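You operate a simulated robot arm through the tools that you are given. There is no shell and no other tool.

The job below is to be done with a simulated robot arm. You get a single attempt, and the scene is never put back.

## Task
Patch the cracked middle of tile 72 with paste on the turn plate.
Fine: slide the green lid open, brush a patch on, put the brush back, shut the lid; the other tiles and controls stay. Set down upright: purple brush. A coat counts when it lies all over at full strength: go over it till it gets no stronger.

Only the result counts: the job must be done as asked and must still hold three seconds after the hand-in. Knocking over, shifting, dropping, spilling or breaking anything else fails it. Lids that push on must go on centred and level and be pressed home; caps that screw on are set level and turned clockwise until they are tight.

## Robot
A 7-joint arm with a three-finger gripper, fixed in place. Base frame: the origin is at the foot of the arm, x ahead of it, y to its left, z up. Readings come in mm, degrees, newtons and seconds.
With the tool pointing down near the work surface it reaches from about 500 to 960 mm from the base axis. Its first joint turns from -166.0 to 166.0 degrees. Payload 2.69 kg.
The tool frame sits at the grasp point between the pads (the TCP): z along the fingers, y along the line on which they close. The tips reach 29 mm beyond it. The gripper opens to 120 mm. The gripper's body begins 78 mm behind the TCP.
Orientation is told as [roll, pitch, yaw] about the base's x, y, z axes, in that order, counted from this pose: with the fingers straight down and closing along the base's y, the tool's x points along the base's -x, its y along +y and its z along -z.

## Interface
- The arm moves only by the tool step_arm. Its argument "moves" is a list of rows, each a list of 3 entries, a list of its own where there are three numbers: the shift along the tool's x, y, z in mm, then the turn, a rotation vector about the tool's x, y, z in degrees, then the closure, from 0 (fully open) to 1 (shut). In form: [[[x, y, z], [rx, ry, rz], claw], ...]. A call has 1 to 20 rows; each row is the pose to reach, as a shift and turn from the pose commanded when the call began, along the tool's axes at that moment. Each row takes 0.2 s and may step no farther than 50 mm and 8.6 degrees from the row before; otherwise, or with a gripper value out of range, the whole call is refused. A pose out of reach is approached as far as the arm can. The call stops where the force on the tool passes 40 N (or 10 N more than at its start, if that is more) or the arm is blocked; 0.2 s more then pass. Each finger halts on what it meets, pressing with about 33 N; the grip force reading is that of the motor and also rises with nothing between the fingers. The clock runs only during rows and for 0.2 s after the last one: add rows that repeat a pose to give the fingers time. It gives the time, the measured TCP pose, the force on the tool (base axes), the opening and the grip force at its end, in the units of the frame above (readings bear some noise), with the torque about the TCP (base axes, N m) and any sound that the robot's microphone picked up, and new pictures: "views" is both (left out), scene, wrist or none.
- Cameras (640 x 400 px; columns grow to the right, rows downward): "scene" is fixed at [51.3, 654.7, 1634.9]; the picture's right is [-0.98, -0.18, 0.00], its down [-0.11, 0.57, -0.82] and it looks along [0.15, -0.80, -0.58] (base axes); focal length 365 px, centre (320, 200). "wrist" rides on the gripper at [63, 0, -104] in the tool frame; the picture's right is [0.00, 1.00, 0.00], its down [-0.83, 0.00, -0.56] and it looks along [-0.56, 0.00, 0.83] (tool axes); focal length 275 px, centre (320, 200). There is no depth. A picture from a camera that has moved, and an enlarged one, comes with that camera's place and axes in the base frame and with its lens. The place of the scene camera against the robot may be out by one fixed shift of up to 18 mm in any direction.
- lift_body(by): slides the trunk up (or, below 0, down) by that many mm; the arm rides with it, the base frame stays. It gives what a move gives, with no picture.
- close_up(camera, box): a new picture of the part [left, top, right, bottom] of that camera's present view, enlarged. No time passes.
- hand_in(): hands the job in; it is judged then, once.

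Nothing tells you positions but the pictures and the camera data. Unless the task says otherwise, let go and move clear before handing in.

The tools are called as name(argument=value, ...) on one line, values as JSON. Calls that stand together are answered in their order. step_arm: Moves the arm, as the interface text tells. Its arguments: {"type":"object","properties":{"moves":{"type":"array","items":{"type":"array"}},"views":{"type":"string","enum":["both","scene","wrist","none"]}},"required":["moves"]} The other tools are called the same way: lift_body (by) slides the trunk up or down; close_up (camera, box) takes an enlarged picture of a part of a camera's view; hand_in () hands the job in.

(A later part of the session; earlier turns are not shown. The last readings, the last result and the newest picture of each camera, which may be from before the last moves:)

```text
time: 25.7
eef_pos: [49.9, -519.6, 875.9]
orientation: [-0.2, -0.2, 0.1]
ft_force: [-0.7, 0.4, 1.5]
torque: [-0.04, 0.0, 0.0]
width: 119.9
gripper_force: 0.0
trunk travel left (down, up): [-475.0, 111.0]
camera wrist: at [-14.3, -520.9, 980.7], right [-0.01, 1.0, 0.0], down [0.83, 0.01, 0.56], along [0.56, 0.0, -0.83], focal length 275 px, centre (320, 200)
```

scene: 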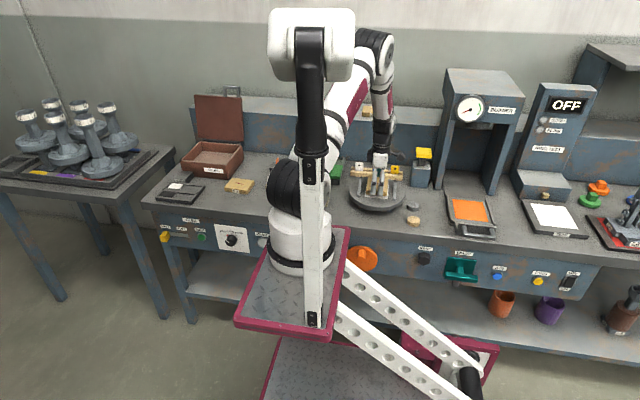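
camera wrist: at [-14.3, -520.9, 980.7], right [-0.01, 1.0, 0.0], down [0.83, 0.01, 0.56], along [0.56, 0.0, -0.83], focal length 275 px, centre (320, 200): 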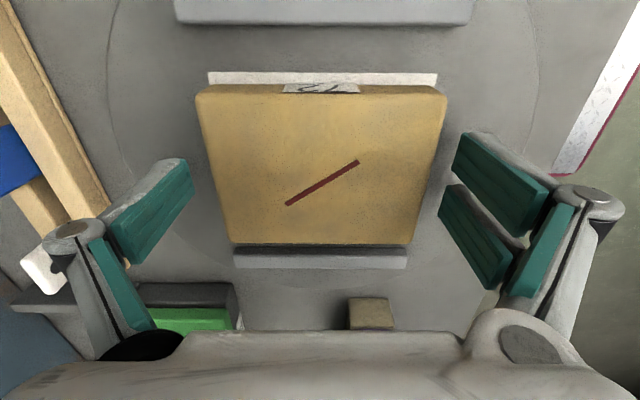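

step_arm(moves=[[[0, 0, -20], [0, 0, 0], 0], [[0, 0, -50], [0, 0, 0], 0], [[0, 0, -90], [0, 0, 0], 0], [[0, 0, -130], [0, 0, 0], 0], [[0, 0, -130], [0, 0, 0], 0]])

close_up(camera="wrist", box=[180, 0, 440, 180])

close_up(camera="wrist", box=[120, 160, 440, 335])

```text
time: 26.9
eef_pos: [49.2, -518.8, 1003.9]
orientation: [-0.2, 0.0, -0.1]
ft_force: [0.6, 1.2, -0.3]
torque: [0.04, -0.03, 0.01]
width: 120.0
gripper_force: 0.0
trunk travel left (down, up): [-475.0, 111.0]
camera wrist: at [-15.5, -519.3, 1108.3], right [-0.01, 1.0, 0.0], down [0.83, 0.01, 0.56], along [0.56, 0.0, -0.83], focal length 275 px, centre (320, 200)
```

scene: 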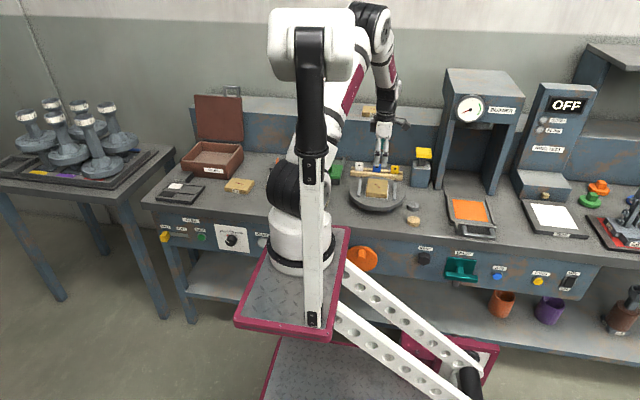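
wrist: 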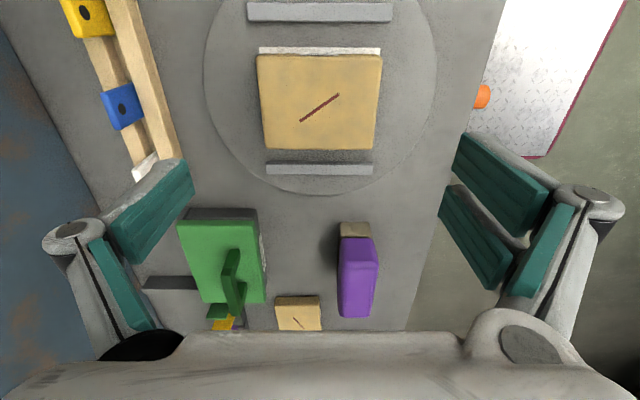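

```text
2.22 times, centred on (310, 90) of wrist
camera zoom: at [-15.5, -519.3, 1108.3], right [-0.01, 1.0, 0.0], down [0.83, 0.01, 0.56], along [0.56, 0.0, -0.83], focal length 612 px, centre (342, 444)
```

zoom: 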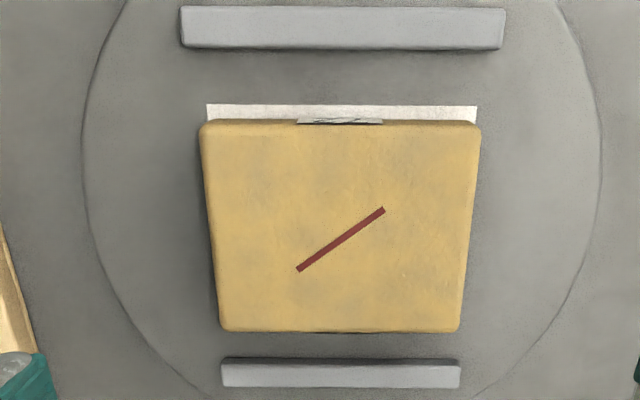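

```text
2.00 times, centred on (280, 248) of wrist
camera zoom: at [-15.5, -519.3, 1108.3], right [-0.01, 1.0, 0.0], down [0.83, 0.01, 0.56], along [0.56, 0.0, -0.83], focal length 551 px, centre (400, 105)
```

zoom: 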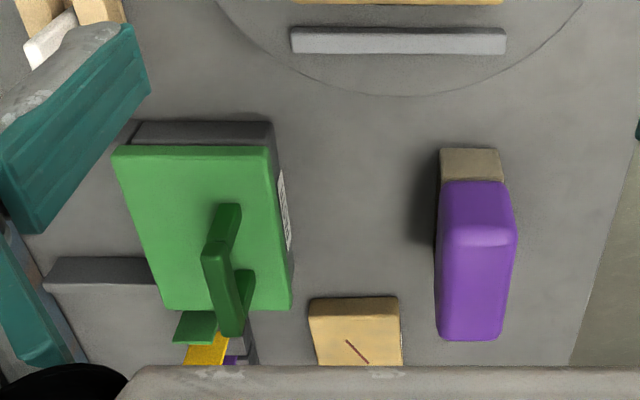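

Tile 72 now sits centred on the plate mark at (50, -520). Next I'll move above the green lid to locate its handle and rails.

step_arm(moves=[[[-36, -19, 0], [0, 0, 0], 0], [[-72, -38, 0], [0, 0, 0], 0], [[-108, -57, 0], [0, 0, 0], 0], [[-144, -76, 0], [0, 0, 0], 0], [[-180, -95, 0], [0, 0, 0], 0], [[-210, -112, 0], [0, 0, 0], 0], [[-210, -112, 0], [0, 0, 0], 0]], views="wrist")

close_up(camera="wrist", box=[180, 0, 440, 170])

```text
time: 28.5
eef_pos: [257.4, -631.3, 1004.6]
orientation: [-0.2, -0.1, 0.0]
ft_force: [0.5, -0.1, 0.1]
torque: [0.0, 0.0, -0.01]
width: 120.0
gripper_force: 0.0
trunk travel left (down, up): [-475.0, 111.0]
camera wrist: at [193.6, -630.7, 1110.1], right [-0.01, 1.0, 0.0], down [0.83, 0.01, 0.56], along [0.56, 0.0, -0.83], focal length 275 px, centre (320, 200)
```

wrist: 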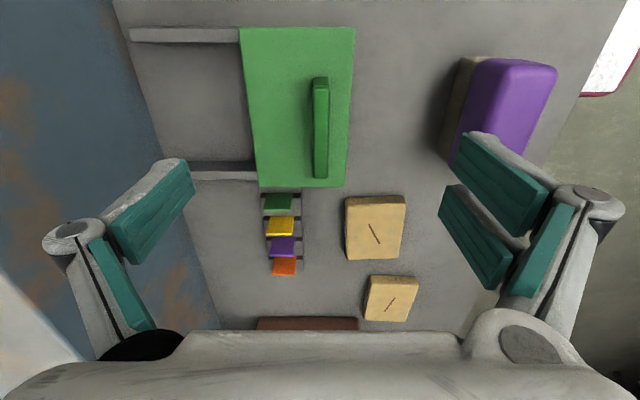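

```text
2.35 times, centred on (310, 85) of wrist
camera zoom: at [193.6, -630.7, 1110.1], right [-0.01, 1.0, 0.0], down [0.83, 0.01, 0.56], along [0.56, 0.0, -0.83], focal length 648 px, centre (344, 471)
```

zoom: 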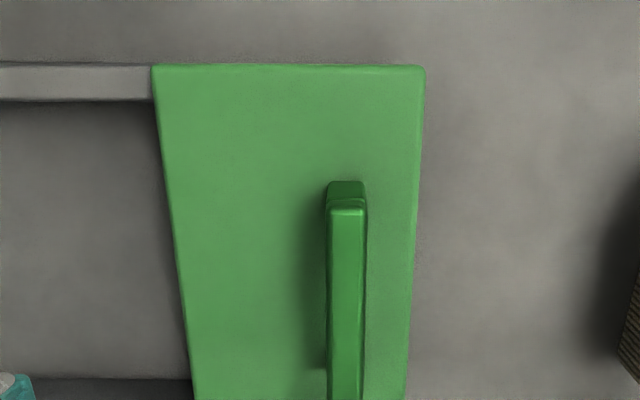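

The lid spans roughly x 203–363, y -701 to -600 at z≈832. Its handle bar runs along x at y≈-629, centred at x≈282, with its top at z≈880. I'll move over the handle with the fingers partly open.

step_arm(moves=[[[-12, 1.5, 0], [0, 0, 0], 0.3], [[-24, 1.5, 20], [0, 0, 0], 0.58], [[-24, 1.5, 50], [0, 0, 0], 0.58], [[-24, 1.5, 75], [0, 0, 0], 0.58], [[-24, 1.5, 75], [0, 0, 0], 0.58]], views="wrist")

close_up(camera="wrist", box=[160, 20, 480, 240])

```text
time: 29.7
eef_pos: [283.8, -630.3, 930.3]
orientation: [-0.2, -0.2, 0.1]
ft_force: [-0.4, 0.2, 1.1]
torque: [0.01, 0.01, -0.02]
width: 50.4
gripper_force: 0.0
trunk travel left (down, up): [-475.0, 111.0]
camera wrist: at [218.9, -630.5, 1035.0], right [-0.01, 1.0, 0.0], down [0.83, 0.01, 0.56], along [0.56, 0.0, -0.83], focal length 275 px, centre (320, 200)
```

wrist: 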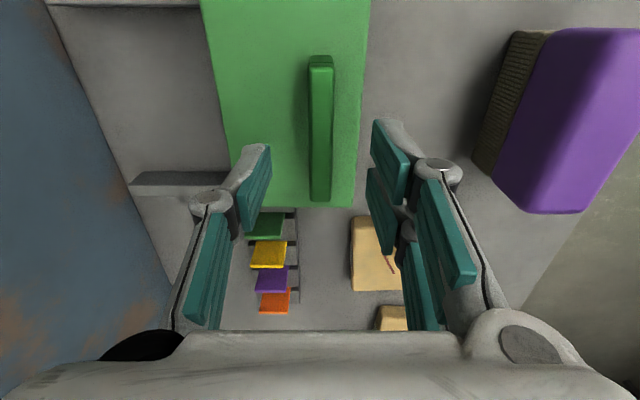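

```text
1.82 times, centred on (320, 130) of wrist
camera zoom: at [218.9, -630.5, 1035.0], right [-0.01, 1.0, 0.0], down [0.83, 0.01, 0.56], along [0.56, 0.0, -0.83], focal length 500 px, centre (320, 327)
```

zoom: 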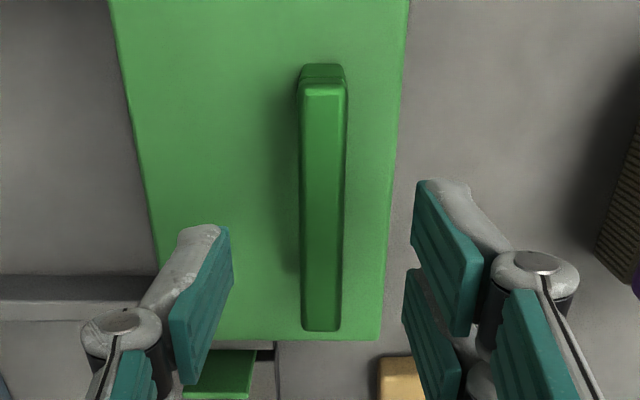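

step_arm(moves=[[[0, 0.7, 25], [0, 0, 0], 0.58], [[0, 0.7, 40], [0, 0, 0], 0.58], [[0, 0.7, 50], [0, 0, 0], 0.58], [[0, 0.7, 56], [0, 0, 0], 0.58], [[0, 0.7, 56], [0, 0, 0], 0.58]], views="wrist")

close_up(camera="wrist", box=[160, 20, 480, 240])

```text
time: 30.9
eef_pos: [283.9, -630.8, 874.9]
orientation: [-0.2, -0.1, 0.0]
ft_force: [-0.3, 0.1, -0.2]
torque: [0.03, 0.0, 0.01]
width: 50.7
gripper_force: 0.2
trunk travel left (down, up): [-475.0, 111.0]
camera wrist: at [219.5, -630.7, 979.3], right [-0.01, 1.0, 0.0], down [0.83, 0.01, 0.56], along [0.56, 0.0, -0.83], focal length 275 px, centre (320, 200)
```

wrist: 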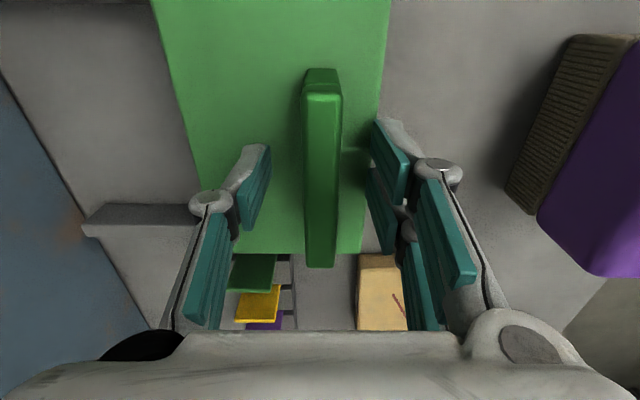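

```text
1.82 times, centred on (320, 130) of wrist
camera zoom: at [219.5, -630.7, 979.3], right [-0.01, 1.0, 0.0], down [0.83, 0.01, 0.56], along [0.56, 0.0, -0.83], focal length 500 px, centre (320, 327)
```

zoom: 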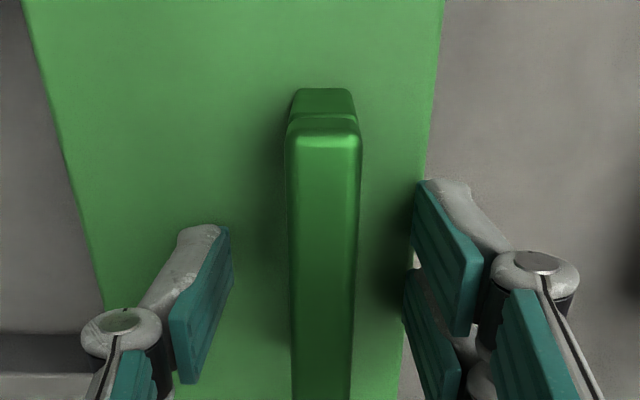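

step_arm(moves=[[[0, 0.7, 2], [0, 0, 0], 0.75], [[0, 0.7, 2], [0, 0, 0], 0.88], [[0, 0.7, 2], [0, 0, 0], 0.96], [[0, 0.7, 2], [0, 0, 0], 0.96]], views="wrist")

```text
time: 31.9
eef_pos: [284.1, -630.5, 872.1]
orientation: [-0.2, 0.1, 0.0]
ft_force: [0.3, -3.8, -1.2]
torque: [0.09, 0.53, -0.28]
width: 12.2
gripper_force: 38.9
trunk travel left (down, up): [-475.0, 111.0]
camera wrist: at [219.6, -630.0, 977.2], right [0.0, 1.0, 0.0], down [0.83, 0.01, 0.56], along [0.56, 0.0, -0.83], focal length 275 px, centre (320, 200)
```

wrist: 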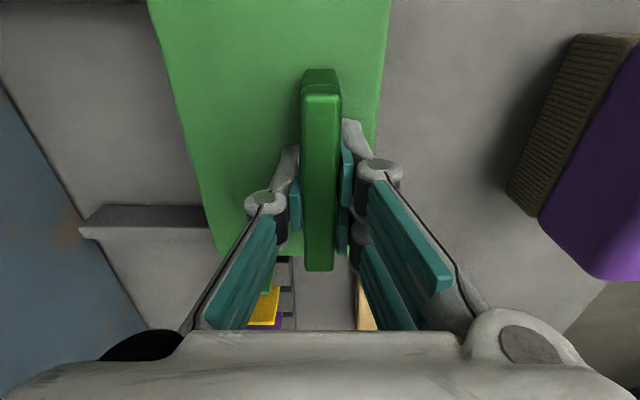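

The handle is gripped (12 mm). I'll slide the lid back toward -y.

step_arm(moves=[[[0, -5, 0], [0, 0, 0], 0.96], [[0, -12, 0], [0, 0, 0], 0.96], [[0, -20, 0], [0, 0, 0], 0.96], [[0, -28, 0], [0, 0, 0], 0.96], [[0, -36, 0], [0, 0, 0], 0.96], [[0, -40, 0], [0, 0, 0], 0.96]], views="wrist")

```text
time: 33.3
eef_pos: [283.7, -669.3, 871.8]
orientation: [-0.1, -0.1, -0.1]
ft_force: [-1.6, 1.0, -8.1]
torque: [0.01, -0.41, -0.43]
width: 11.9
gripper_force: 38.5
trunk travel left (down, up): [-475.0, 111.0]
camera wrist: at [219.6, -669.7, 977.2], right [-0.01, 1.0, 0.0], down [0.83, 0.01, 0.56], along [0.56, 0.0, -0.83], focal length 275 px, centre (320, 200)
```

wrist: 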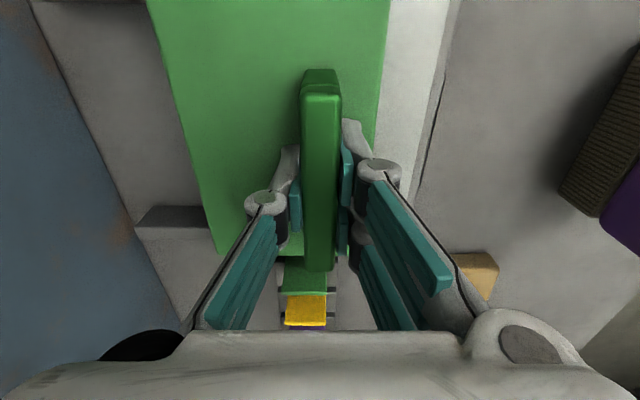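

step_arm(moves=[[[0, -8, 0], [0, 0, 0], 0.96], [[0, -16, 0], [0, 0, 0], 0.96], [[0, -24, 0], [0, 0, 0], 0.96], [[0, -32, 0], [0, 0, 0], 0.96], [[0, -40, 0], [0, 0, 0], 0.96], [[0, -47, 0], [0, 0, 0], 0.96], [[0, -47, 0], [0, 0, 0], 0.96]])

```text
time: 34.9
eef_pos: [284.8, -716.5, 872.8]
orientation: [-0.1, 0.0, 0.1]
ft_force: [-3.7, 0.3, -15.8]
torque: [0.01, 0.08, -0.73]
width: 11.8
gripper_force: 38.6
trunk travel left (down, up): [-475.0, 111.0]
camera wrist: at [219.6, -716.7, 977.3], right [-0.01, 1.0, 0.0], down [0.83, 0.01, 0.56], along [0.56, 0.0, -0.83], focal length 275 px, centre (320, 200)
```

scene: 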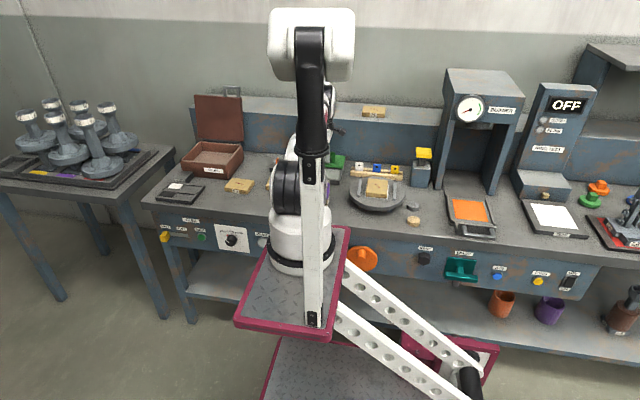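
wrist: 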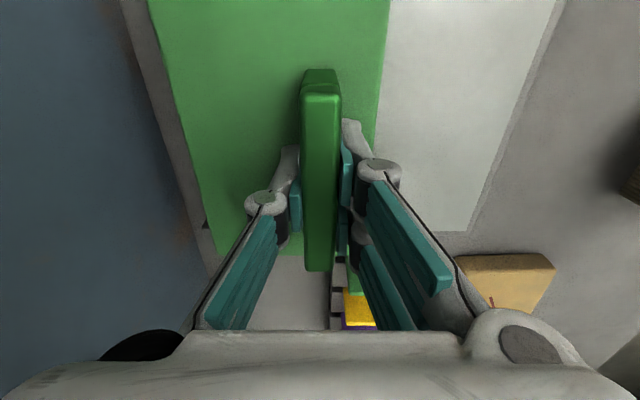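

step_arm(moves=[[[0, -3, 0.5], [0, 0, 0], 0.96], [[0, -6, 1], [0, 0, 0], 0.96], [[0, -8, 1], [0, 0, 0], 0.96], [[0, -8, 1], [0, 0, 0], 0.96]], views="wrist")

```text
time: 35.9
eef_pos: [284.5, -724.9, 871.6]
orientation: [-0.2, -0.2, 0.1]
ft_force: [-4.5, 0.1, -6.2]
torque: [0.04, 0.21, -0.72]
width: 11.8
gripper_force: 38.6
trunk travel left (down, up): [-475.0, 111.0]
camera wrist: at [219.6, -724.7, 977.3], right [-0.01, 1.0, 0.0], down [0.83, 0.01, 0.56], along [0.56, 0.0, -0.83], focal length 275 px, centre (320, 200)
```

wrist: 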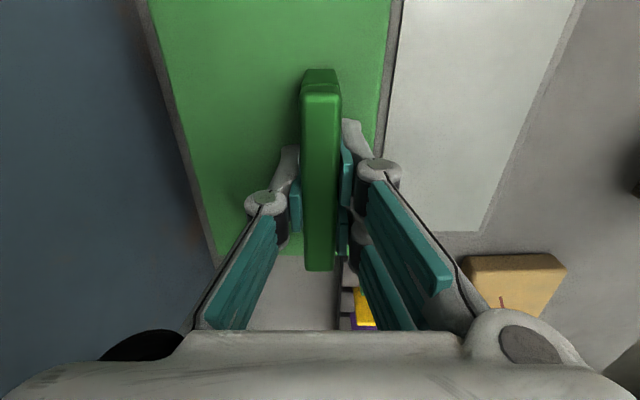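

The lid is fully open, with the whole paste surface showing. I'll release the handle and lift off.

step_arm(moves=[[[0, 0, 0], [0, 0, 0], 0.85], [[0, 0, 0], [0, 0, 0], 0.7], [[0, 0, 0], [0, 0, 0], 0.7], [[0, 0, -25], [0, 0, 0], 0.7], [[0, 0, -60], [0, 0, 0], 0.7], [[0, 0, -100], [0, 0, 0], 0.7], [[0, 30, -130], [0, 0, 0], 0.6], [[0, 60, -150], [0, 0, 0], 0.5], [[0, 60, -150], [0, 0, 0], 0.5]])

close_up(camera="wrist", box=[200, 0, 500, 200])

```text
time: 37.9
eef_pos: [284.7, -663.7, 1020.9]
orientation: [-0.2, -0.1, 0.1]
ft_force: [0.4, 0.6, -0.4]
torque: [-0.01, 0.0, 0.01]
width: 60.3
gripper_force: 0.2
trunk travel left (down, up): [-475.0, 111.0]
camera wrist: at [220.2, -663.7, 1126.0], right [-0.01, 1.0, 0.0], down [0.83, 0.01, 0.56], along [0.56, 0.0, -0.83], focal length 275 px, centre (320, 200)
```

scene: 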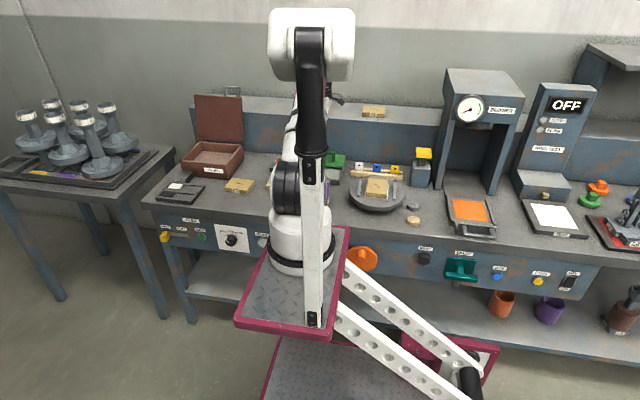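
wrist: 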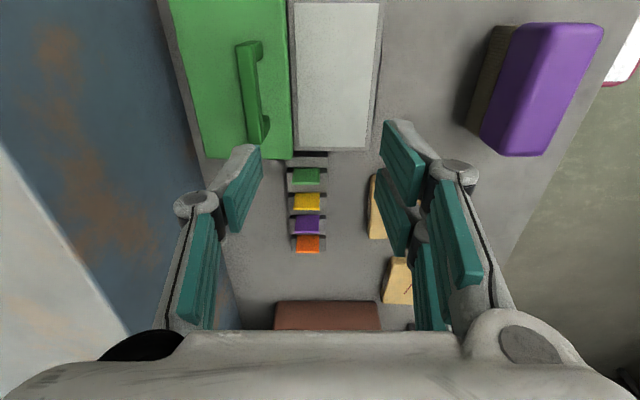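

```text
2.00 times, centred on (350, 100) of wrist
camera zoom: at [220.2, -663.7, 1126.0], right [-0.01, 1.0, 0.0], down [0.83, 0.01, 0.56], along [0.56, 0.0, -0.83], focal length 551 px, centre (260, 400)
```

zoom: 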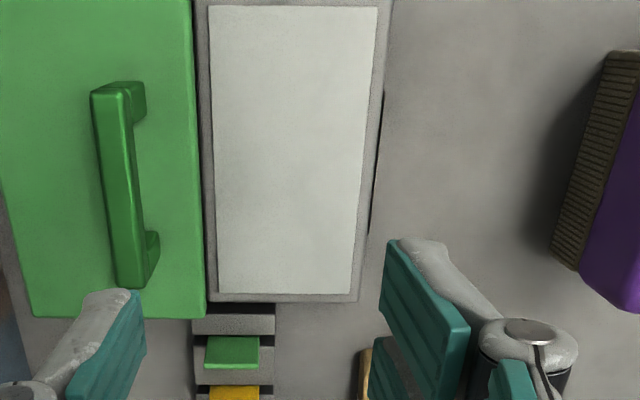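

Paste area is about x 212–348, y -687 to -611, centre (280, -649). Next I'll go above the purple brush.

step_arm(moves=[[[2, 38, 0], [0, 0, 0], 0.4], [[4, 76, 0], [0, 0, 0], 0.3], [[6, 114, 0], [0, 0, 0], 0.25], [[8, 152, 0], [0, 0, 0], 0.2], [[10, 192, 10], [0, 0, 0], 0.2], [[10, 192, 20], [0, 0, 0], 0.2], [[10, 192, 20], [0, 0, 0], 0.2]], views="wrist")

close_up(camera="wrist", box=[220, 20, 420, 170])

```text
time: 39.5
eef_pos: [273.7, -470.9, 1002.7]
orientation: [-0.2, -0.1, 0.1]
ft_force: [0.1, 0.2, 0.7]
torque: [0.0, -0.01, -0.01]
width: 95.9
gripper_force: 0.1
trunk travel left (down, up): [-475.0, 111.0]
camera wrist: at [209.2, -470.7, 1106.8], right [-0.01, 1.0, 0.0], down [0.83, 0.01, 0.56], along [0.56, 0.0, -0.83], focal length 275 px, centre (320, 200)
```

wrist: 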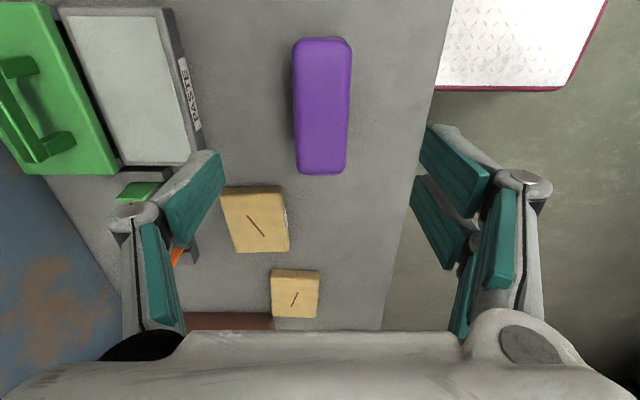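

```text
2.67 times, centred on (320, 95) of wrist
camera zoom: at [209.2, -470.7, 1106.8], right [-0.01, 1.0, 0.0], down [0.83, 0.01, 0.56], along [0.56, 0.0, -0.83], focal length 734 px, centre (320, 480)
```

zoom: 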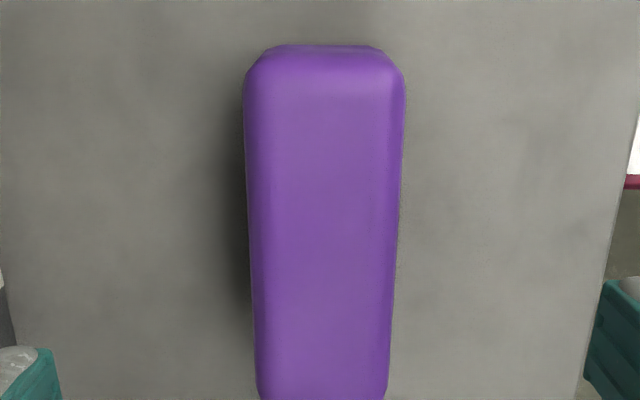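

step_arm(moves=[[[-2, 1, 35], [0, 0, 0], 0.2], [[-2, 1, 70], [0, 0, 0], 0.2], [[-2, 1, 95], [0, 0, 0], 0.2], [[-2, 1, 112], [0, 0, 0], 0.2], [[-2, 1, 122], [0, 0, 0], 0.2], [[-2, 1, 128], [0, 0, 0], 0.2], [[-2, 1, 128], [0, 0, 0], 0.2]], views="wrist")

close_up(camera="wrist", box=[140, 50, 500, 275])

```text
time: 41.1
eef_pos: [274.4, -470.7, 874.0]
orientation: [-0.2, -0.1, 0.0]
ft_force: [0.0, 0.0, -0.5]
torque: [0.03, 0.0, -0.01]
width: 96.1
gripper_force: 0.1
trunk travel left (down, up): [-475.0, 111.0]
camera wrist: at [210.7, -471.4, 978.0], right [-0.01, 1.0, 0.0], down [0.83, 0.01, 0.56], along [0.56, 0.0, -0.83], focal length 275 px, centre (320, 200)
```

wrist: 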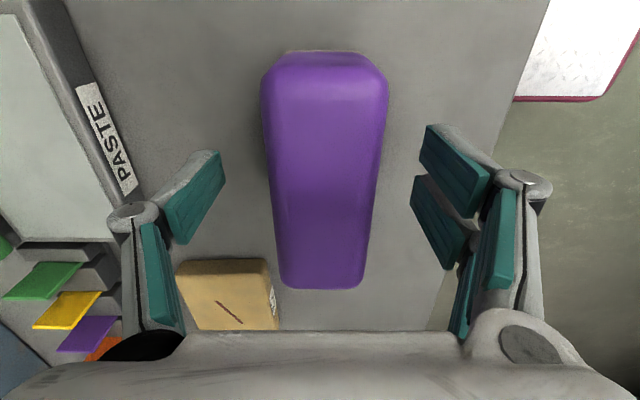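

```text
1.78 times, centred on (320, 162) of wrist
camera zoom: at [210.7, -471.4, 978.0], right [-0.01, 1.0, 0.0], down [0.83, 0.01, 0.56], along [0.56, 0.0, -0.83], focal length 489 px, centre (320, 267)
```

zoom: 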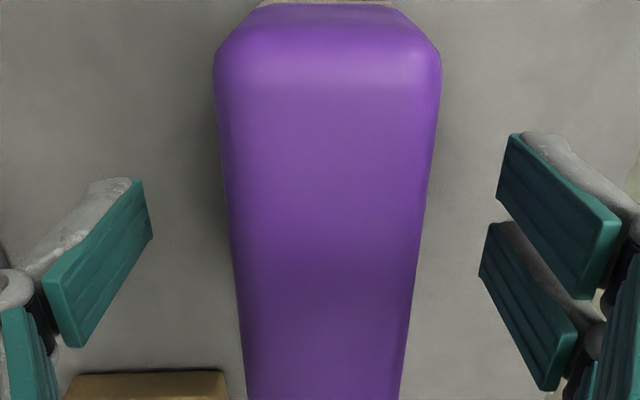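

step_arm(moves=[[[0, 1.5, 0], [0, 0, 0], 0.3], [[0, 1.5, 0], [0, 0, 0], 0.45], [[0, 1.5, 0], [0, 0, 0], 0.58], [[0, 1.5, 0], [0, 0, 0], 0.75], [[0, 1.5, 0], [0, 0, 0], 0.85], [[0, 1.5, 0], [0, 0, 0], 0.85]], views="wrist")

```text
time: 42.5
eef_pos: [275.7, -469.5, 873.7]
orientation: [-0.2, -0.2, 0.1]
ft_force: [0.0, -0.8, 2.3]
torque: [0.09, -0.04, -0.04]
width: 45.6
gripper_force: 32.4
trunk travel left (down, up): [-475.0, 111.0]
camera wrist: at [211.2, -469.7, 978.5], right [-0.01, 1.0, 0.0], down [0.83, 0.01, 0.56], along [0.56, 0.0, -0.83], focal length 275 px, centre (320, 200)
```

wrist: 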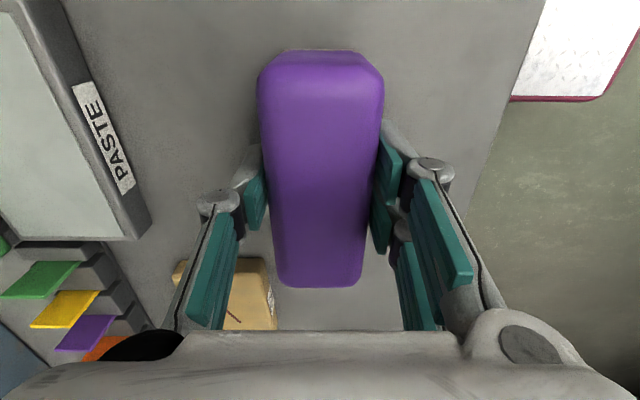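

The brush is gripped at 45.6 mm. I'll lift it and carry it over the open paste.

step_arm(moves=[[[0, 0, -10], [0, 0, 0], 0.85], [[0, 0, -35], [0, 0, 0], 0.85], [[0, 0, -60], [0, 0, 0], 0.85], [[-1, -36, -60], [0, 0, 0], 0.85], [[-2, -72, -60], [0, 0, 0], 0.85], [[-3, -108, -60], [0, 0, 0], 0.85], [[-4, -144, -60], [0, 0, 0], 0.85], [[-4.5, -178, -60], [0, 0, 0], 0.85], [[-4.5, -178, -60], [0, 0, 0], 0.85]])

close_up(camera="wrist", box=[140, 20, 500, 270])

```text
time: 44.5
eef_pos: [281.3, -648.8, 933.6]
orientation: [-0.2, -0.1, 0.1]
ft_force: [-0.6, 0.2, -2.1]
torque: [-0.02, 0.02, -0.01]
width: 45.5
gripper_force: 32.7
trunk travel left (down, up): [-475.0, 111.0]
camera wrist: at [216.6, -648.1, 1037.8], right [-0.01, 1.0, 0.0], down [0.83, 0.01, 0.56], along [0.56, 0.0, -0.83], focal length 275 px, centre (320, 200)
```

scene: 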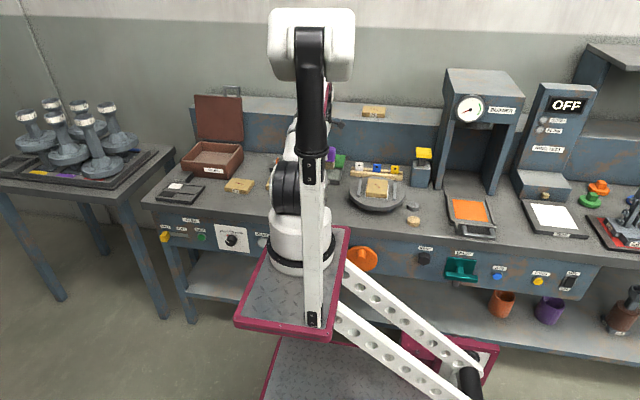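
wrist: 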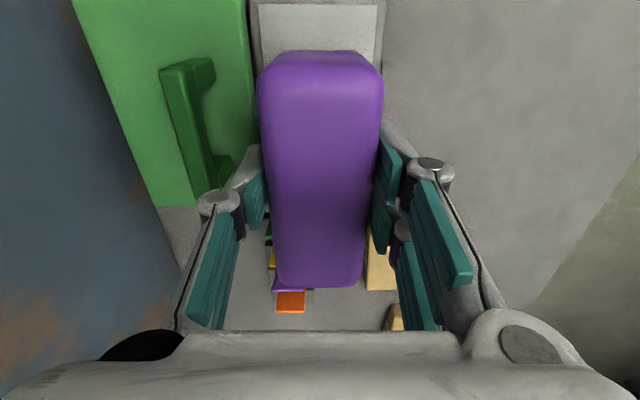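

```text
1.60 times, centred on (320, 145) of wrist
camera zoom: at [216.6, -648.1, 1037.8], right [-0.01, 1.0, 0.0], down [0.83, 0.01, 0.56], along [0.56, 0.0, -0.83], focal length 440 px, centre (320, 288)
```

zoom: 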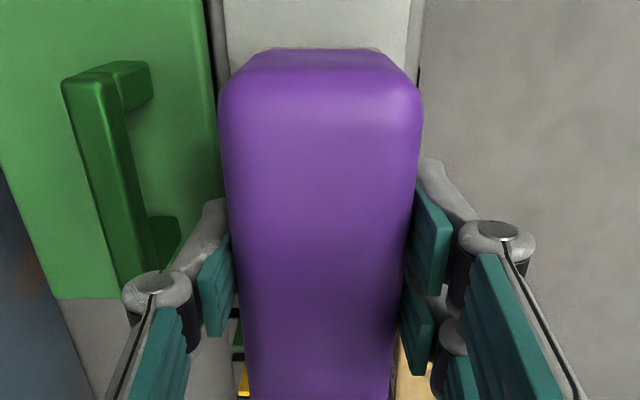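

step_arm(moves=[[[0, 3.5, 15], [0, 0, 0], 0.85], [[0, 3.5, 28], [0, 0, 0], 0.85], [[0, 3.5, 37], [0, 0, 0], 0.85], [[0, 3.5, 37], [0, 0, 0], 0.85]], views="wrist")

```text
time: 45.5
eef_pos: [279.6, -644.8, 899.0]
orientation: [-0.3, -0.1, 0.0]
ft_force: [0.1, 4.2, 11.3]
torque: [0.45, 0.12, -0.07]
width: 45.4
gripper_force: 33.1
trunk travel left (down, up): [-475.0, 111.0]
camera wrist: at [216.0, -645.4, 1003.4], right [-0.01, 1.0, -0.01], down [0.83, 0.01, 0.56], along [0.56, 0.0, -0.83], focal length 275 px, centre (320, 200)
```

wrist: 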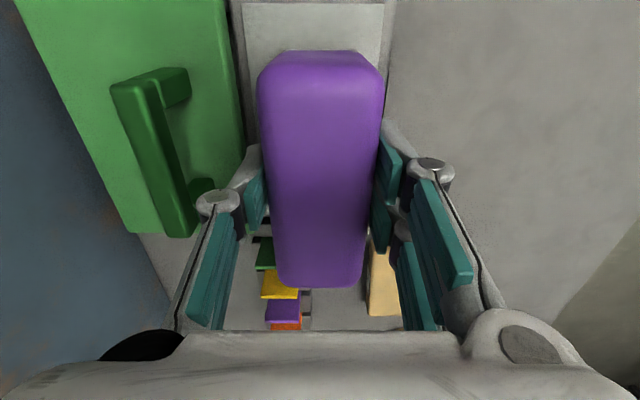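

The bristles touch the paste at TCP z≈899. I'll press lightly and wipe back and forth to load the brush.

step_arm(moves=[[[0, 0, 0.5], [0, 0, 0], 0.85], [[5, 0, 0.5], [0, 0, 0], 0.85], [[10, 0, 0.5], [0, 0, 0], 0.85], [[5, 0, 0.5], [0, 0, 0], 0.85], [[0, 0, 0.5], [0, 0, 0], 0.85], [[-5, 0, 0.5], [0, 0, 0], 0.85], [[-10, 0, 0.5], [0, 0, 0], 0.85], [[-5, 0, 0.5], [0, 0, 0], 0.85], [[0, 0, 0.5], [0, 0, 0], 0.85], [[0, 0, 0.5], [0, 0, 0], 0.85]], views="none")

```text
time: 47.7
eef_pos: [283.1, -643.6, 896.8]
orientation: [-0.2, -0.1, 0.1]
ft_force: [7.0, 0.2, 19.2]
torque: [0.0, -0.75, 0.03]
width: 45.7
gripper_force: 33.3
trunk travel left (down, up): [-475.0, 111.0]
```

Brush loaded with about 20 N of contact. I'll lift it, carry it to the plate and turn it 90° so the bristles lie along the tile's long side.

step_arm(moves=[[[0, 0, -20], [0, 0, 0], 0.85], [[0, 0, -50], [0, 0, 0], 0.85], [[0, 0, -90], [0, 0, 0], 0.85], [[20.9, 11.4, -90], [0, 0, 8.2], 0.85], [[41.8, 22.7, -90], [0, 0, 16.4], 0.85], [[62.7, 34.1, -90], [0, 0, 24.5], 0.85], [[83.6, 45.5, -90], [0, 0, 32.7], 0.85], [[104.5, 56.8, -90], [0, 0, 40.9], 0.85], [[125.5, 68.2, -90], [0, 0, 49.1], 0.85], [[146.4, 79.5, -90], [0, 0, 57.3], 0.85], [[167.3, 90.9, -90], [0, 0, 65.5], 0.85], [[188.2, 102.3, -90], [0, 0, 73.6], 0.85], [[209.1, 113.6, -90], [0, 0, 81.8], 0.85], [[230, 125, -90], [0, 0, 90], 0.85], [[230, 125, -90], [0, 0, 90], 0.85]])

close_up(camera="scene", box=[320, 110, 460, 220])

close_up(camera="wrist", box=[120, 0, 520, 330])

```text
time: 50.9
eef_pos: [50.3, -518.3, 985.4]
orientation: [0.1, -0.2, -89.9]
ft_force: [-0.4, -0.4, -1.4]
torque: [0.03, 0.04, 0.01]
width: 45.6
gripper_force: 33.3
trunk travel left (down, up): [-475.0, 111.0]
camera wrist: at [48.9, -455.2, 1089.8], right [1.0, 0.0, 0.0], down [0.0, -0.83, 0.56], along [0.0, -0.56, -0.83], focal length 275 px, centre (320, 200)
```

scene: 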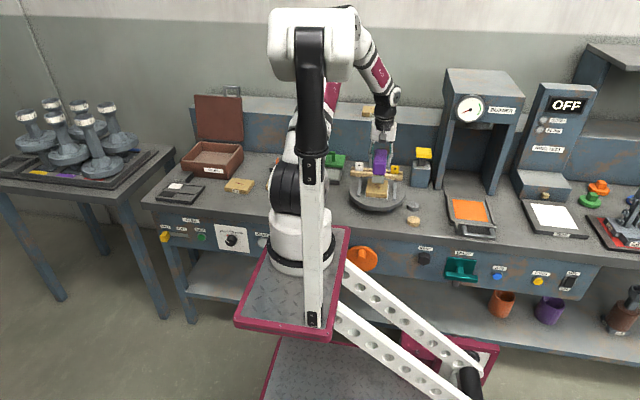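
wrist: 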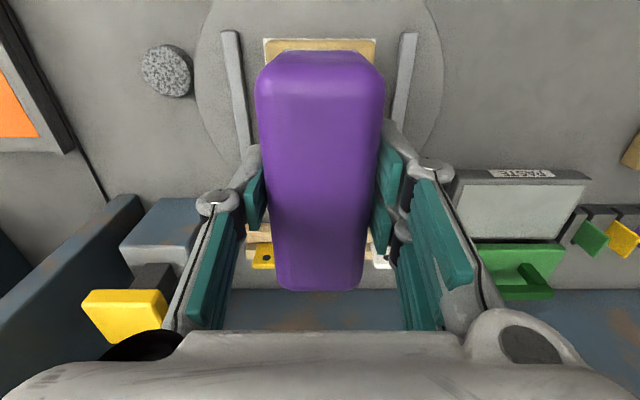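

```text
3.64 times, centred on (390, 165) of scene
camera zoom: at [51.3, 654.7, 1634.9], right [-0.98, -0.18, 0.0], down [-0.11, 0.57, -0.82], along [0.15, -0.8, -0.58], focal length 1327 px, centre (66, 327)
```

zoom: 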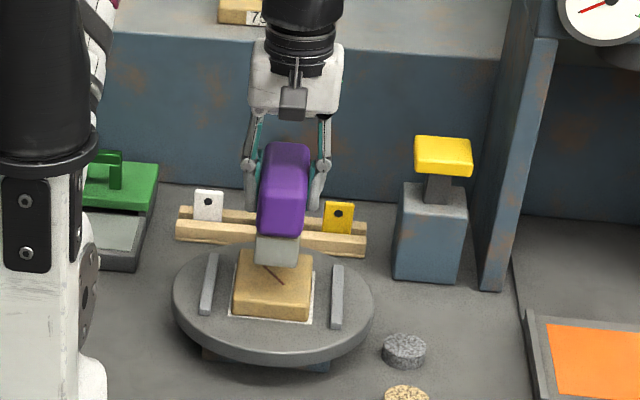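

```text
1.21 times, centred on (320, 165) of wrist
camera zoom: at [48.9, -455.2, 1089.8], right [1.0, 0.0, 0.0], down [0.0, -0.83, 0.56], along [0.0, -0.56, -0.83], focal length 334 px, centre (320, 242)
```

zoom: 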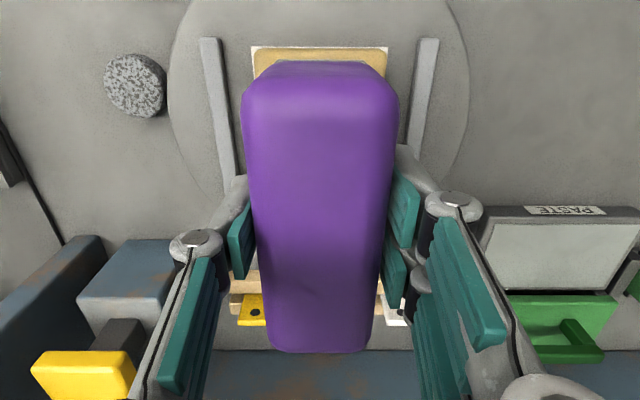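

The bristles now look white, so the brush is loaded. I'll lower it onto the middle of the tile until it touches.

step_arm(moves=[[[-2, 0, 15], [0, 0, 0], 0.85], [[-2, 0, 30], [0, 0, 0], 0.85], [[-2, 0, 38], [0, 0, 0], 0.85], [[-2, 0, 38], [0, 0, 0], 0.85]], views="none")

step_arm(moves=[[[0, 0, 2], [0, 0, 0], 0.85], [[0, 0, 4], [0, 0, 0], 0.85], [[0, 0, 4], [0, 0, 0], 0.85]], views="none")

```text
time: 51.9
eef_pos: [49.4, -521.8, 947.6]
orientation: [0.1, -0.2, -90.0]
ft_force: [-0.1, -0.2, -2.0]
torque: [0.03, 0.03, 0.0]
width: 45.1
gripper_force: 33.0
trunk travel left (down, up): [-475.0, 111.0]
```

```text
time: 52.7
eef_pos: [49.6, -522.4, 944.5]
orientation: [0.1, -0.2, -89.9]
ft_force: [-0.6, 0.2, -1.1]
torque: [0.03, -0.01, 0.0]
width: 45.4
gripper_force: 33.3
trunk travel left (down, up): [-475.0, 111.0]
```

step_arm(moves=[[[0, 0, 1.5], [0, 0, 0], 0.85], [[0, 0, 2.5], [0, 0, 0], 0.85], [[0, 0, 2.5], [0, 0, 0], 0.85]], views="none")

```text
time: 53.5
eef_pos: [49.6, -521.2, 942.6]
orientation: [0.0, -0.4, -89.8]
ft_force: [5.9, 1.7, 25.9]
torque: [0.0, -0.18, 0.0]
width: 45.5
gripper_force: 33.0
trunk travel left (down, up): [-475.0, 111.0]
```

Contact at 26 N. I'll ease off a little and make light strokes across the middle.

step_arm(moves=[[[0, 0, -1], [0, 0, 0], 0.85], [[0, 4, -1], [0, 0, 0], 0.85], [[0, 8, -1], [0, 0, 0], 0.85], [[0, 4, -1], [0, 0, 0], 0.85], [[0, 0, -1], [0, 0, 0], 0.85], [[0, -4, -1], [0, 0, 0], 0.85], [[0, -8, -1], [0, 0, 0], 0.85], [[0, -4, -1], [0, 0, 0], 0.85], [[0, 0, -1], [0, 0, 0], 0.85], [[0, 0, -1], [0, 0, 0], 0.85]], views="both")

close_up(camera="scene", box=[320, 110, 460, 220])

```text
time: 55.7
eef_pos: [48.9, -521.0, 942.5]
orientation: [-0.1, -0.2, -90.1]
ft_force: [-4.3, 0.4, 8.3]
torque: [0.1, 0.36, -0.02]
width: 45.3
gripper_force: 33.3
trunk travel left (down, up): [-475.0, 111.0]
camera wrist: at [47.7, -457.4, 1046.6], right [1.0, 0.01, 0.0], down [0.0, -0.83, 0.56], along [0.0, -0.56, -0.83], focal length 275 px, centre (320, 200)
```

scene: 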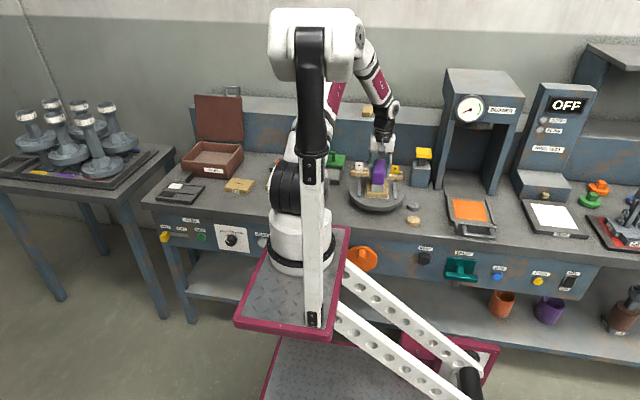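
wrist: 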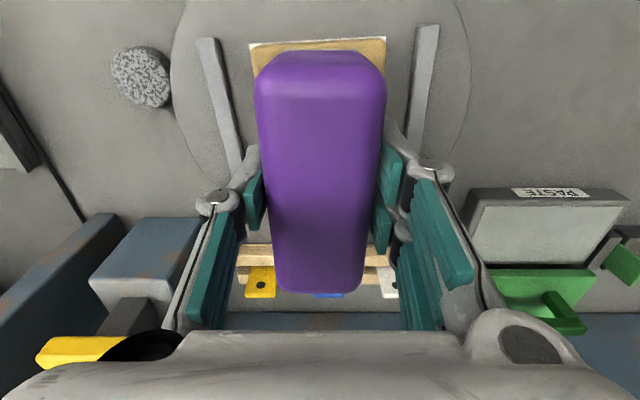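

```text
3.64 times, centred on (390, 165) of scene
camera zoom: at [51.3, 654.7, 1634.9], right [-0.98, -0.18, 0.0], down [-0.11, 0.57, -0.82], along [0.15, -0.8, -0.58], focal length 1327 px, centre (66, 327)
```

zoom: 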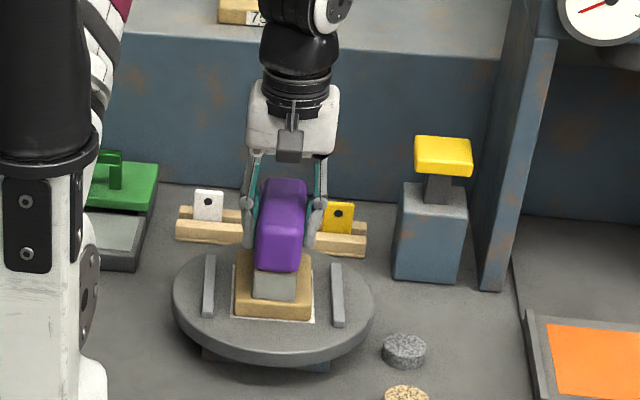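

step_arm(moves=[[[0, 0, -20], [0, 0, 0], 0.85], [[0, 10, -45], [0, 0, 0], 0.85], [[0, 50, -60], [0, 0, 0], 0.85], [[0, 90, -60], [0, 0, 0], 0.85], [[0, 120, -60], [0, 0, 0], 0.85], [[0, 120, -60], [0, 0, 0], 0.85]], views="both")

close_up(camera="scene", box=[330, 150, 430, 220])

close_up(camera="wrist", box=[60, 20, 300, 200])

```text
time: 57.1
eef_pos: [169.5, -521.7, 1000.9]
orientation: [0.2, -0.2, -89.8]
ft_force: [0.1, -0.6, -1.0]
torque: [-0.01, -0.03, -0.04]
width: 45.4
gripper_force: 32.7
trunk travel left (down, up): [-475.0, 111.0]
camera wrist: at [168.0, -458.4, 1106.5], right [1.0, 0.01, 0.0], down [0.0, -0.83, 0.56], along [0.0, -0.56, -0.83], focal length 275 px, centre (320, 200)
```

scene: 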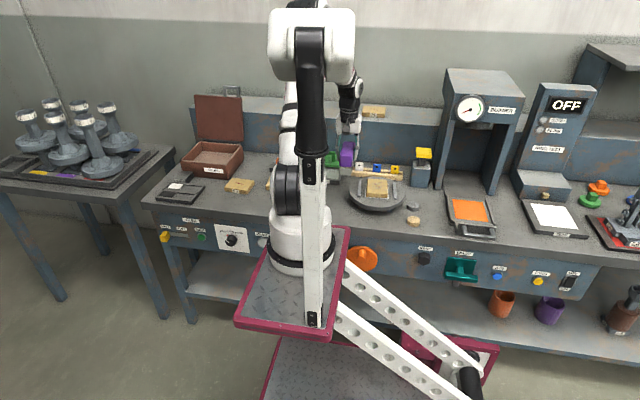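
wrist: 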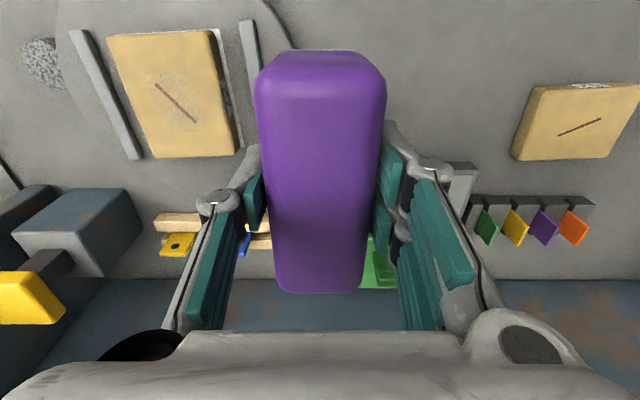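

```text
5.71 times, centred on (380, 185) of scene
camera zoom: at [51.3, 654.7, 1634.9], right [-0.98, -0.18, 0.0], down [-0.11, 0.57, -0.82], along [0.15, -0.8, -0.58], focal length 2085 px, centre (-23, 286)
```

zoom: 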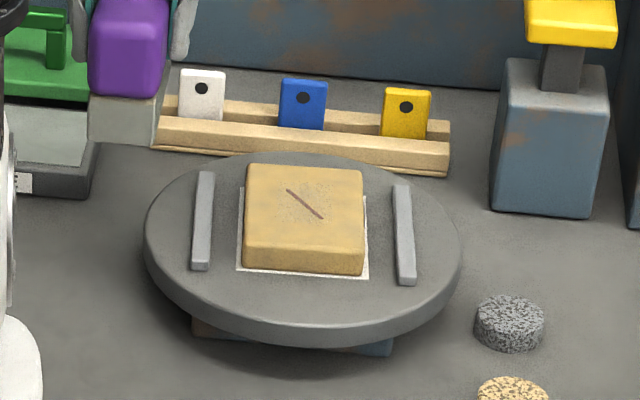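

```text
2.22 times, centred on (180, 110) of wrist
camera zoom: at [168.0, -458.4, 1106.5], right [1.0, 0.01, 0.0], down [0.0, -0.83, 0.56], along [0.0, -0.56, -0.83], focal length 612 px, centre (631, 400)
```

zoom: 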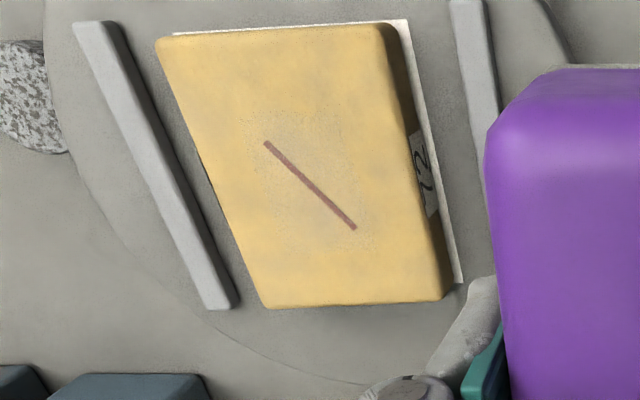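

A faint coat shows only over the cracked middle, so it needs many more passes. I'll go back down and keep stroking.

step_arm(moves=[[[0, -40, 0], [0, 0, 0], 0.85], [[0, -80, 0], [0, 0, 0], 0.85], [[0, -120, 0], [0, 0, 0], 0.85], [[0, -120, 25], [0, 0, 0], 0.85], [[0, -120, 45], [0, 0, 0], 0.85], [[0, -120, 56], [0, 0, 0], 0.85], [[0, -120, 59.5], [0, 0, 0], 0.85], [[0, -120, 60.5], [0, 0, 0], 0.85], [[0, -116, 60.5], [0, 0, 0], 0.85], [[0, -112, 60.5], [0, 0, 0], 0.85], [[0, -116, 60.5], [0, 0, 0], 0.85], [[0, -120, 60.5], [0, 0, 0], 0.85], [[0, -124, 60.5], [0, 0, 0], 0.85], [[0, -128, 60.5], [0, 0, 0], 0.85], [[0, -124, 60.5], [0, 0, 0], 0.85], [[0, -120, 60.5], [0, 0, 0], 0.85], [[0, -116, 60.5], [0, 0, 0], 0.85], [[0, -112, 60.5], [0, 0, 0], 0.85], [[0, -116, 60.5], [0, 0, 0], 0.85], [[0, -120, 60.5], [0, 0, 0], 0.85]], views="wrist")

```text
time: 61.3
eef_pos: [49.6, -520.6, 943.3]
orientation: [0.1, -0.2, -89.9]
ft_force: [0.0, -0.5, -1.7]
torque: [0.03, -0.01, 0.0]
width: 45.4
gripper_force: 33.2
trunk travel left (down, up): [-475.0, 111.0]
camera wrist: at [48.3, -457.8, 1046.6], right [1.0, 0.01, 0.0], down [0.0, -0.83, 0.56], along [0.0, -0.56, -0.83], focal length 275 px, centre (320, 200)
```

wrist: 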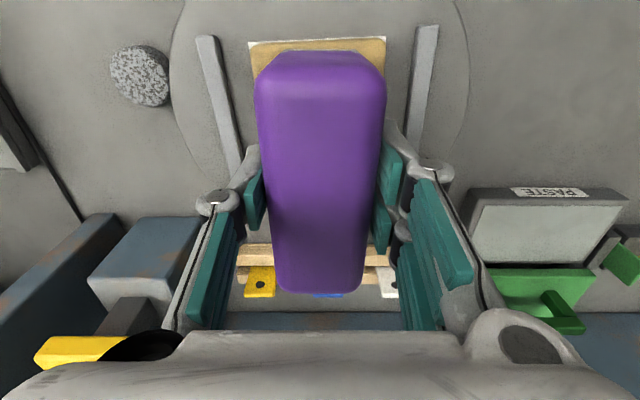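

step_arm(moves=[[[0, 0, 1], [0, 0, 0], 0.85], [[0, 0, 1], [0, 0, 0], 0.85]], views="none")

step_arm(moves=[[[0, 0, 0.7], [0, 0, 0], 0.85], [[0, 0, 0.7], [0, 0, 0], 0.85]], views="none")

```text
time: 61.9
eef_pos: [48.8, -520.8, 941.5]
orientation: [0.0, -0.3, -89.9]
ft_force: [3.2, 7.8, 20.6]
torque: [0.73, -0.16, -0.05]
width: 45.6
gripper_force: 32.6
trunk travel left (down, up): [-475.0, 111.0]
```

```text
time: 62.5
eef_pos: [50.1, -521.3, 941.6]
orientation: [0.0, -0.3, -89.9]
ft_force: [2.0, 5.3, 24.3]
torque: [-0.1, -0.09, 0.03]
width: 45.9
gripper_force: 33.0
trunk travel left (down, up): [-475.0, 111.0]
```

step_arm(moves=[[[0, 4, 0], [0, 0, 0], 0.85], [[0, 8, 0], [0, 0, 0], 0.85], [[0, 4, 0], [0, 0, 0], 0.85], [[0, 0, 0], [0, 0, 0], 0.85], [[0, -4, 0], [0, 0, 0], 0.85], [[0, -8, 0], [0, 0, 0], 0.85], [[0, -4, 0], [0, 0, 0], 0.85], [[0, 0, 0], [0, 0, 0], 0.85], [[0, 4, 0], [0, 0, 0], 0.85], [[0, 8, 0], [0, 0, 0], 0.85], [[0, 4, 0], [0, 0, 0], 0.85], [[0, 0, 0], [0, 0, 0], 0.85], [[0, -4, 0], [0, 0, 0], 0.85], [[0, -8, 0], [0, 0, 0], 0.85], [[0, -4, 0], [0, 0, 0], 0.85], [[0, 0, 0], [0, 0, 0], 0.85]], views="none")

step_arm(moves=[[[0, 0, -20], [0, 0, 0], 0.85], [[0, 10, -45], [0, 0, 0], 0.85], [[0, 50, -60], [0, 0, 0], 0.85], [[0, 90, -60], [0, 0, 0], 0.85], [[0, 120, -60], [0, 0, 0], 0.85], [[0, 120, -60], [0, 0, 0], 0.85]], views="wrist")

close_up(camera="wrist", box=[60, 20, 300, 200])

close_up(camera="scene", box=[330, 150, 430, 220])

```text
time: 65.9
eef_pos: [48.3, -521.5, 940.6]
orientation: [0.0, -0.2, -90.0]
ft_force: [-4.4, 0.3, 10.4]
torque: [-0.03, 0.36, 0.01]
width: 45.5
gripper_force: 32.6
trunk travel left (down, up): [-475.0, 111.0]
```

```text
time: 67.3
eef_pos: [169.2, -519.6, 1000.0]
orientation: [0.1, -0.1, -90.0]
ft_force: [-0.7, -1.0, -0.9]
torque: [0.02, 0.0, 0.0]
width: 45.2
gripper_force: 32.6
trunk travel left (down, up): [-475.0, 111.0]
camera wrist: at [167.8, -456.4, 1103.7], right [1.0, 0.01, 0.0], down [0.0, -0.83, 0.56], along [0.0, -0.56, -0.83], focal length 275 px, centre (320, 200)
```

wrist: 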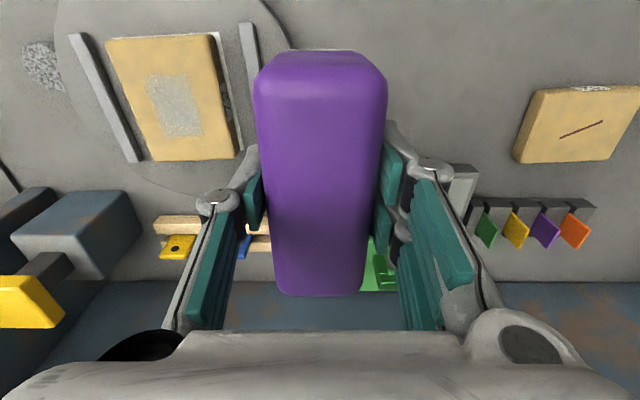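

```text
2.22 times, centred on (180, 110) of wrist
camera zoom: at [167.8, -456.4, 1103.7], right [1.0, 0.01, 0.0], down [0.0, -0.83, 0.56], along [0.0, -0.56, -0.83], focal length 612 px, centre (631, 400)
```

zoom: 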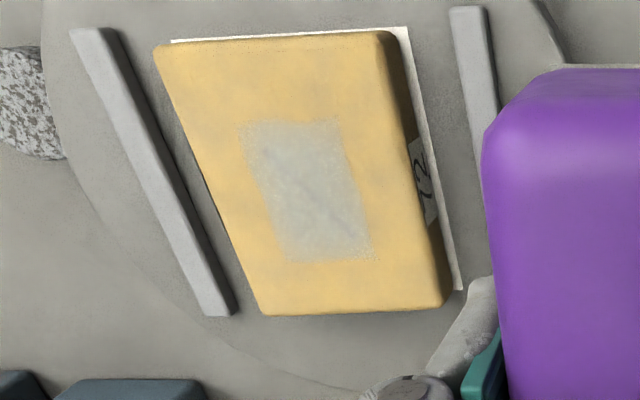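

```text
5.71 times, centred on (380, 185) of scene
camera zoom: at [51.3, 654.7, 1634.9], right [-0.98, -0.18, 0.0], down [-0.11, 0.57, -0.82], along [0.15, -0.8, -0.58], focal length 2085 px, centre (-23, 286)
```

zoom: 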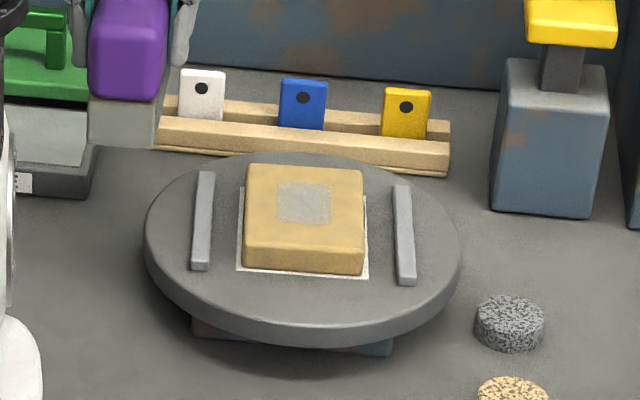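

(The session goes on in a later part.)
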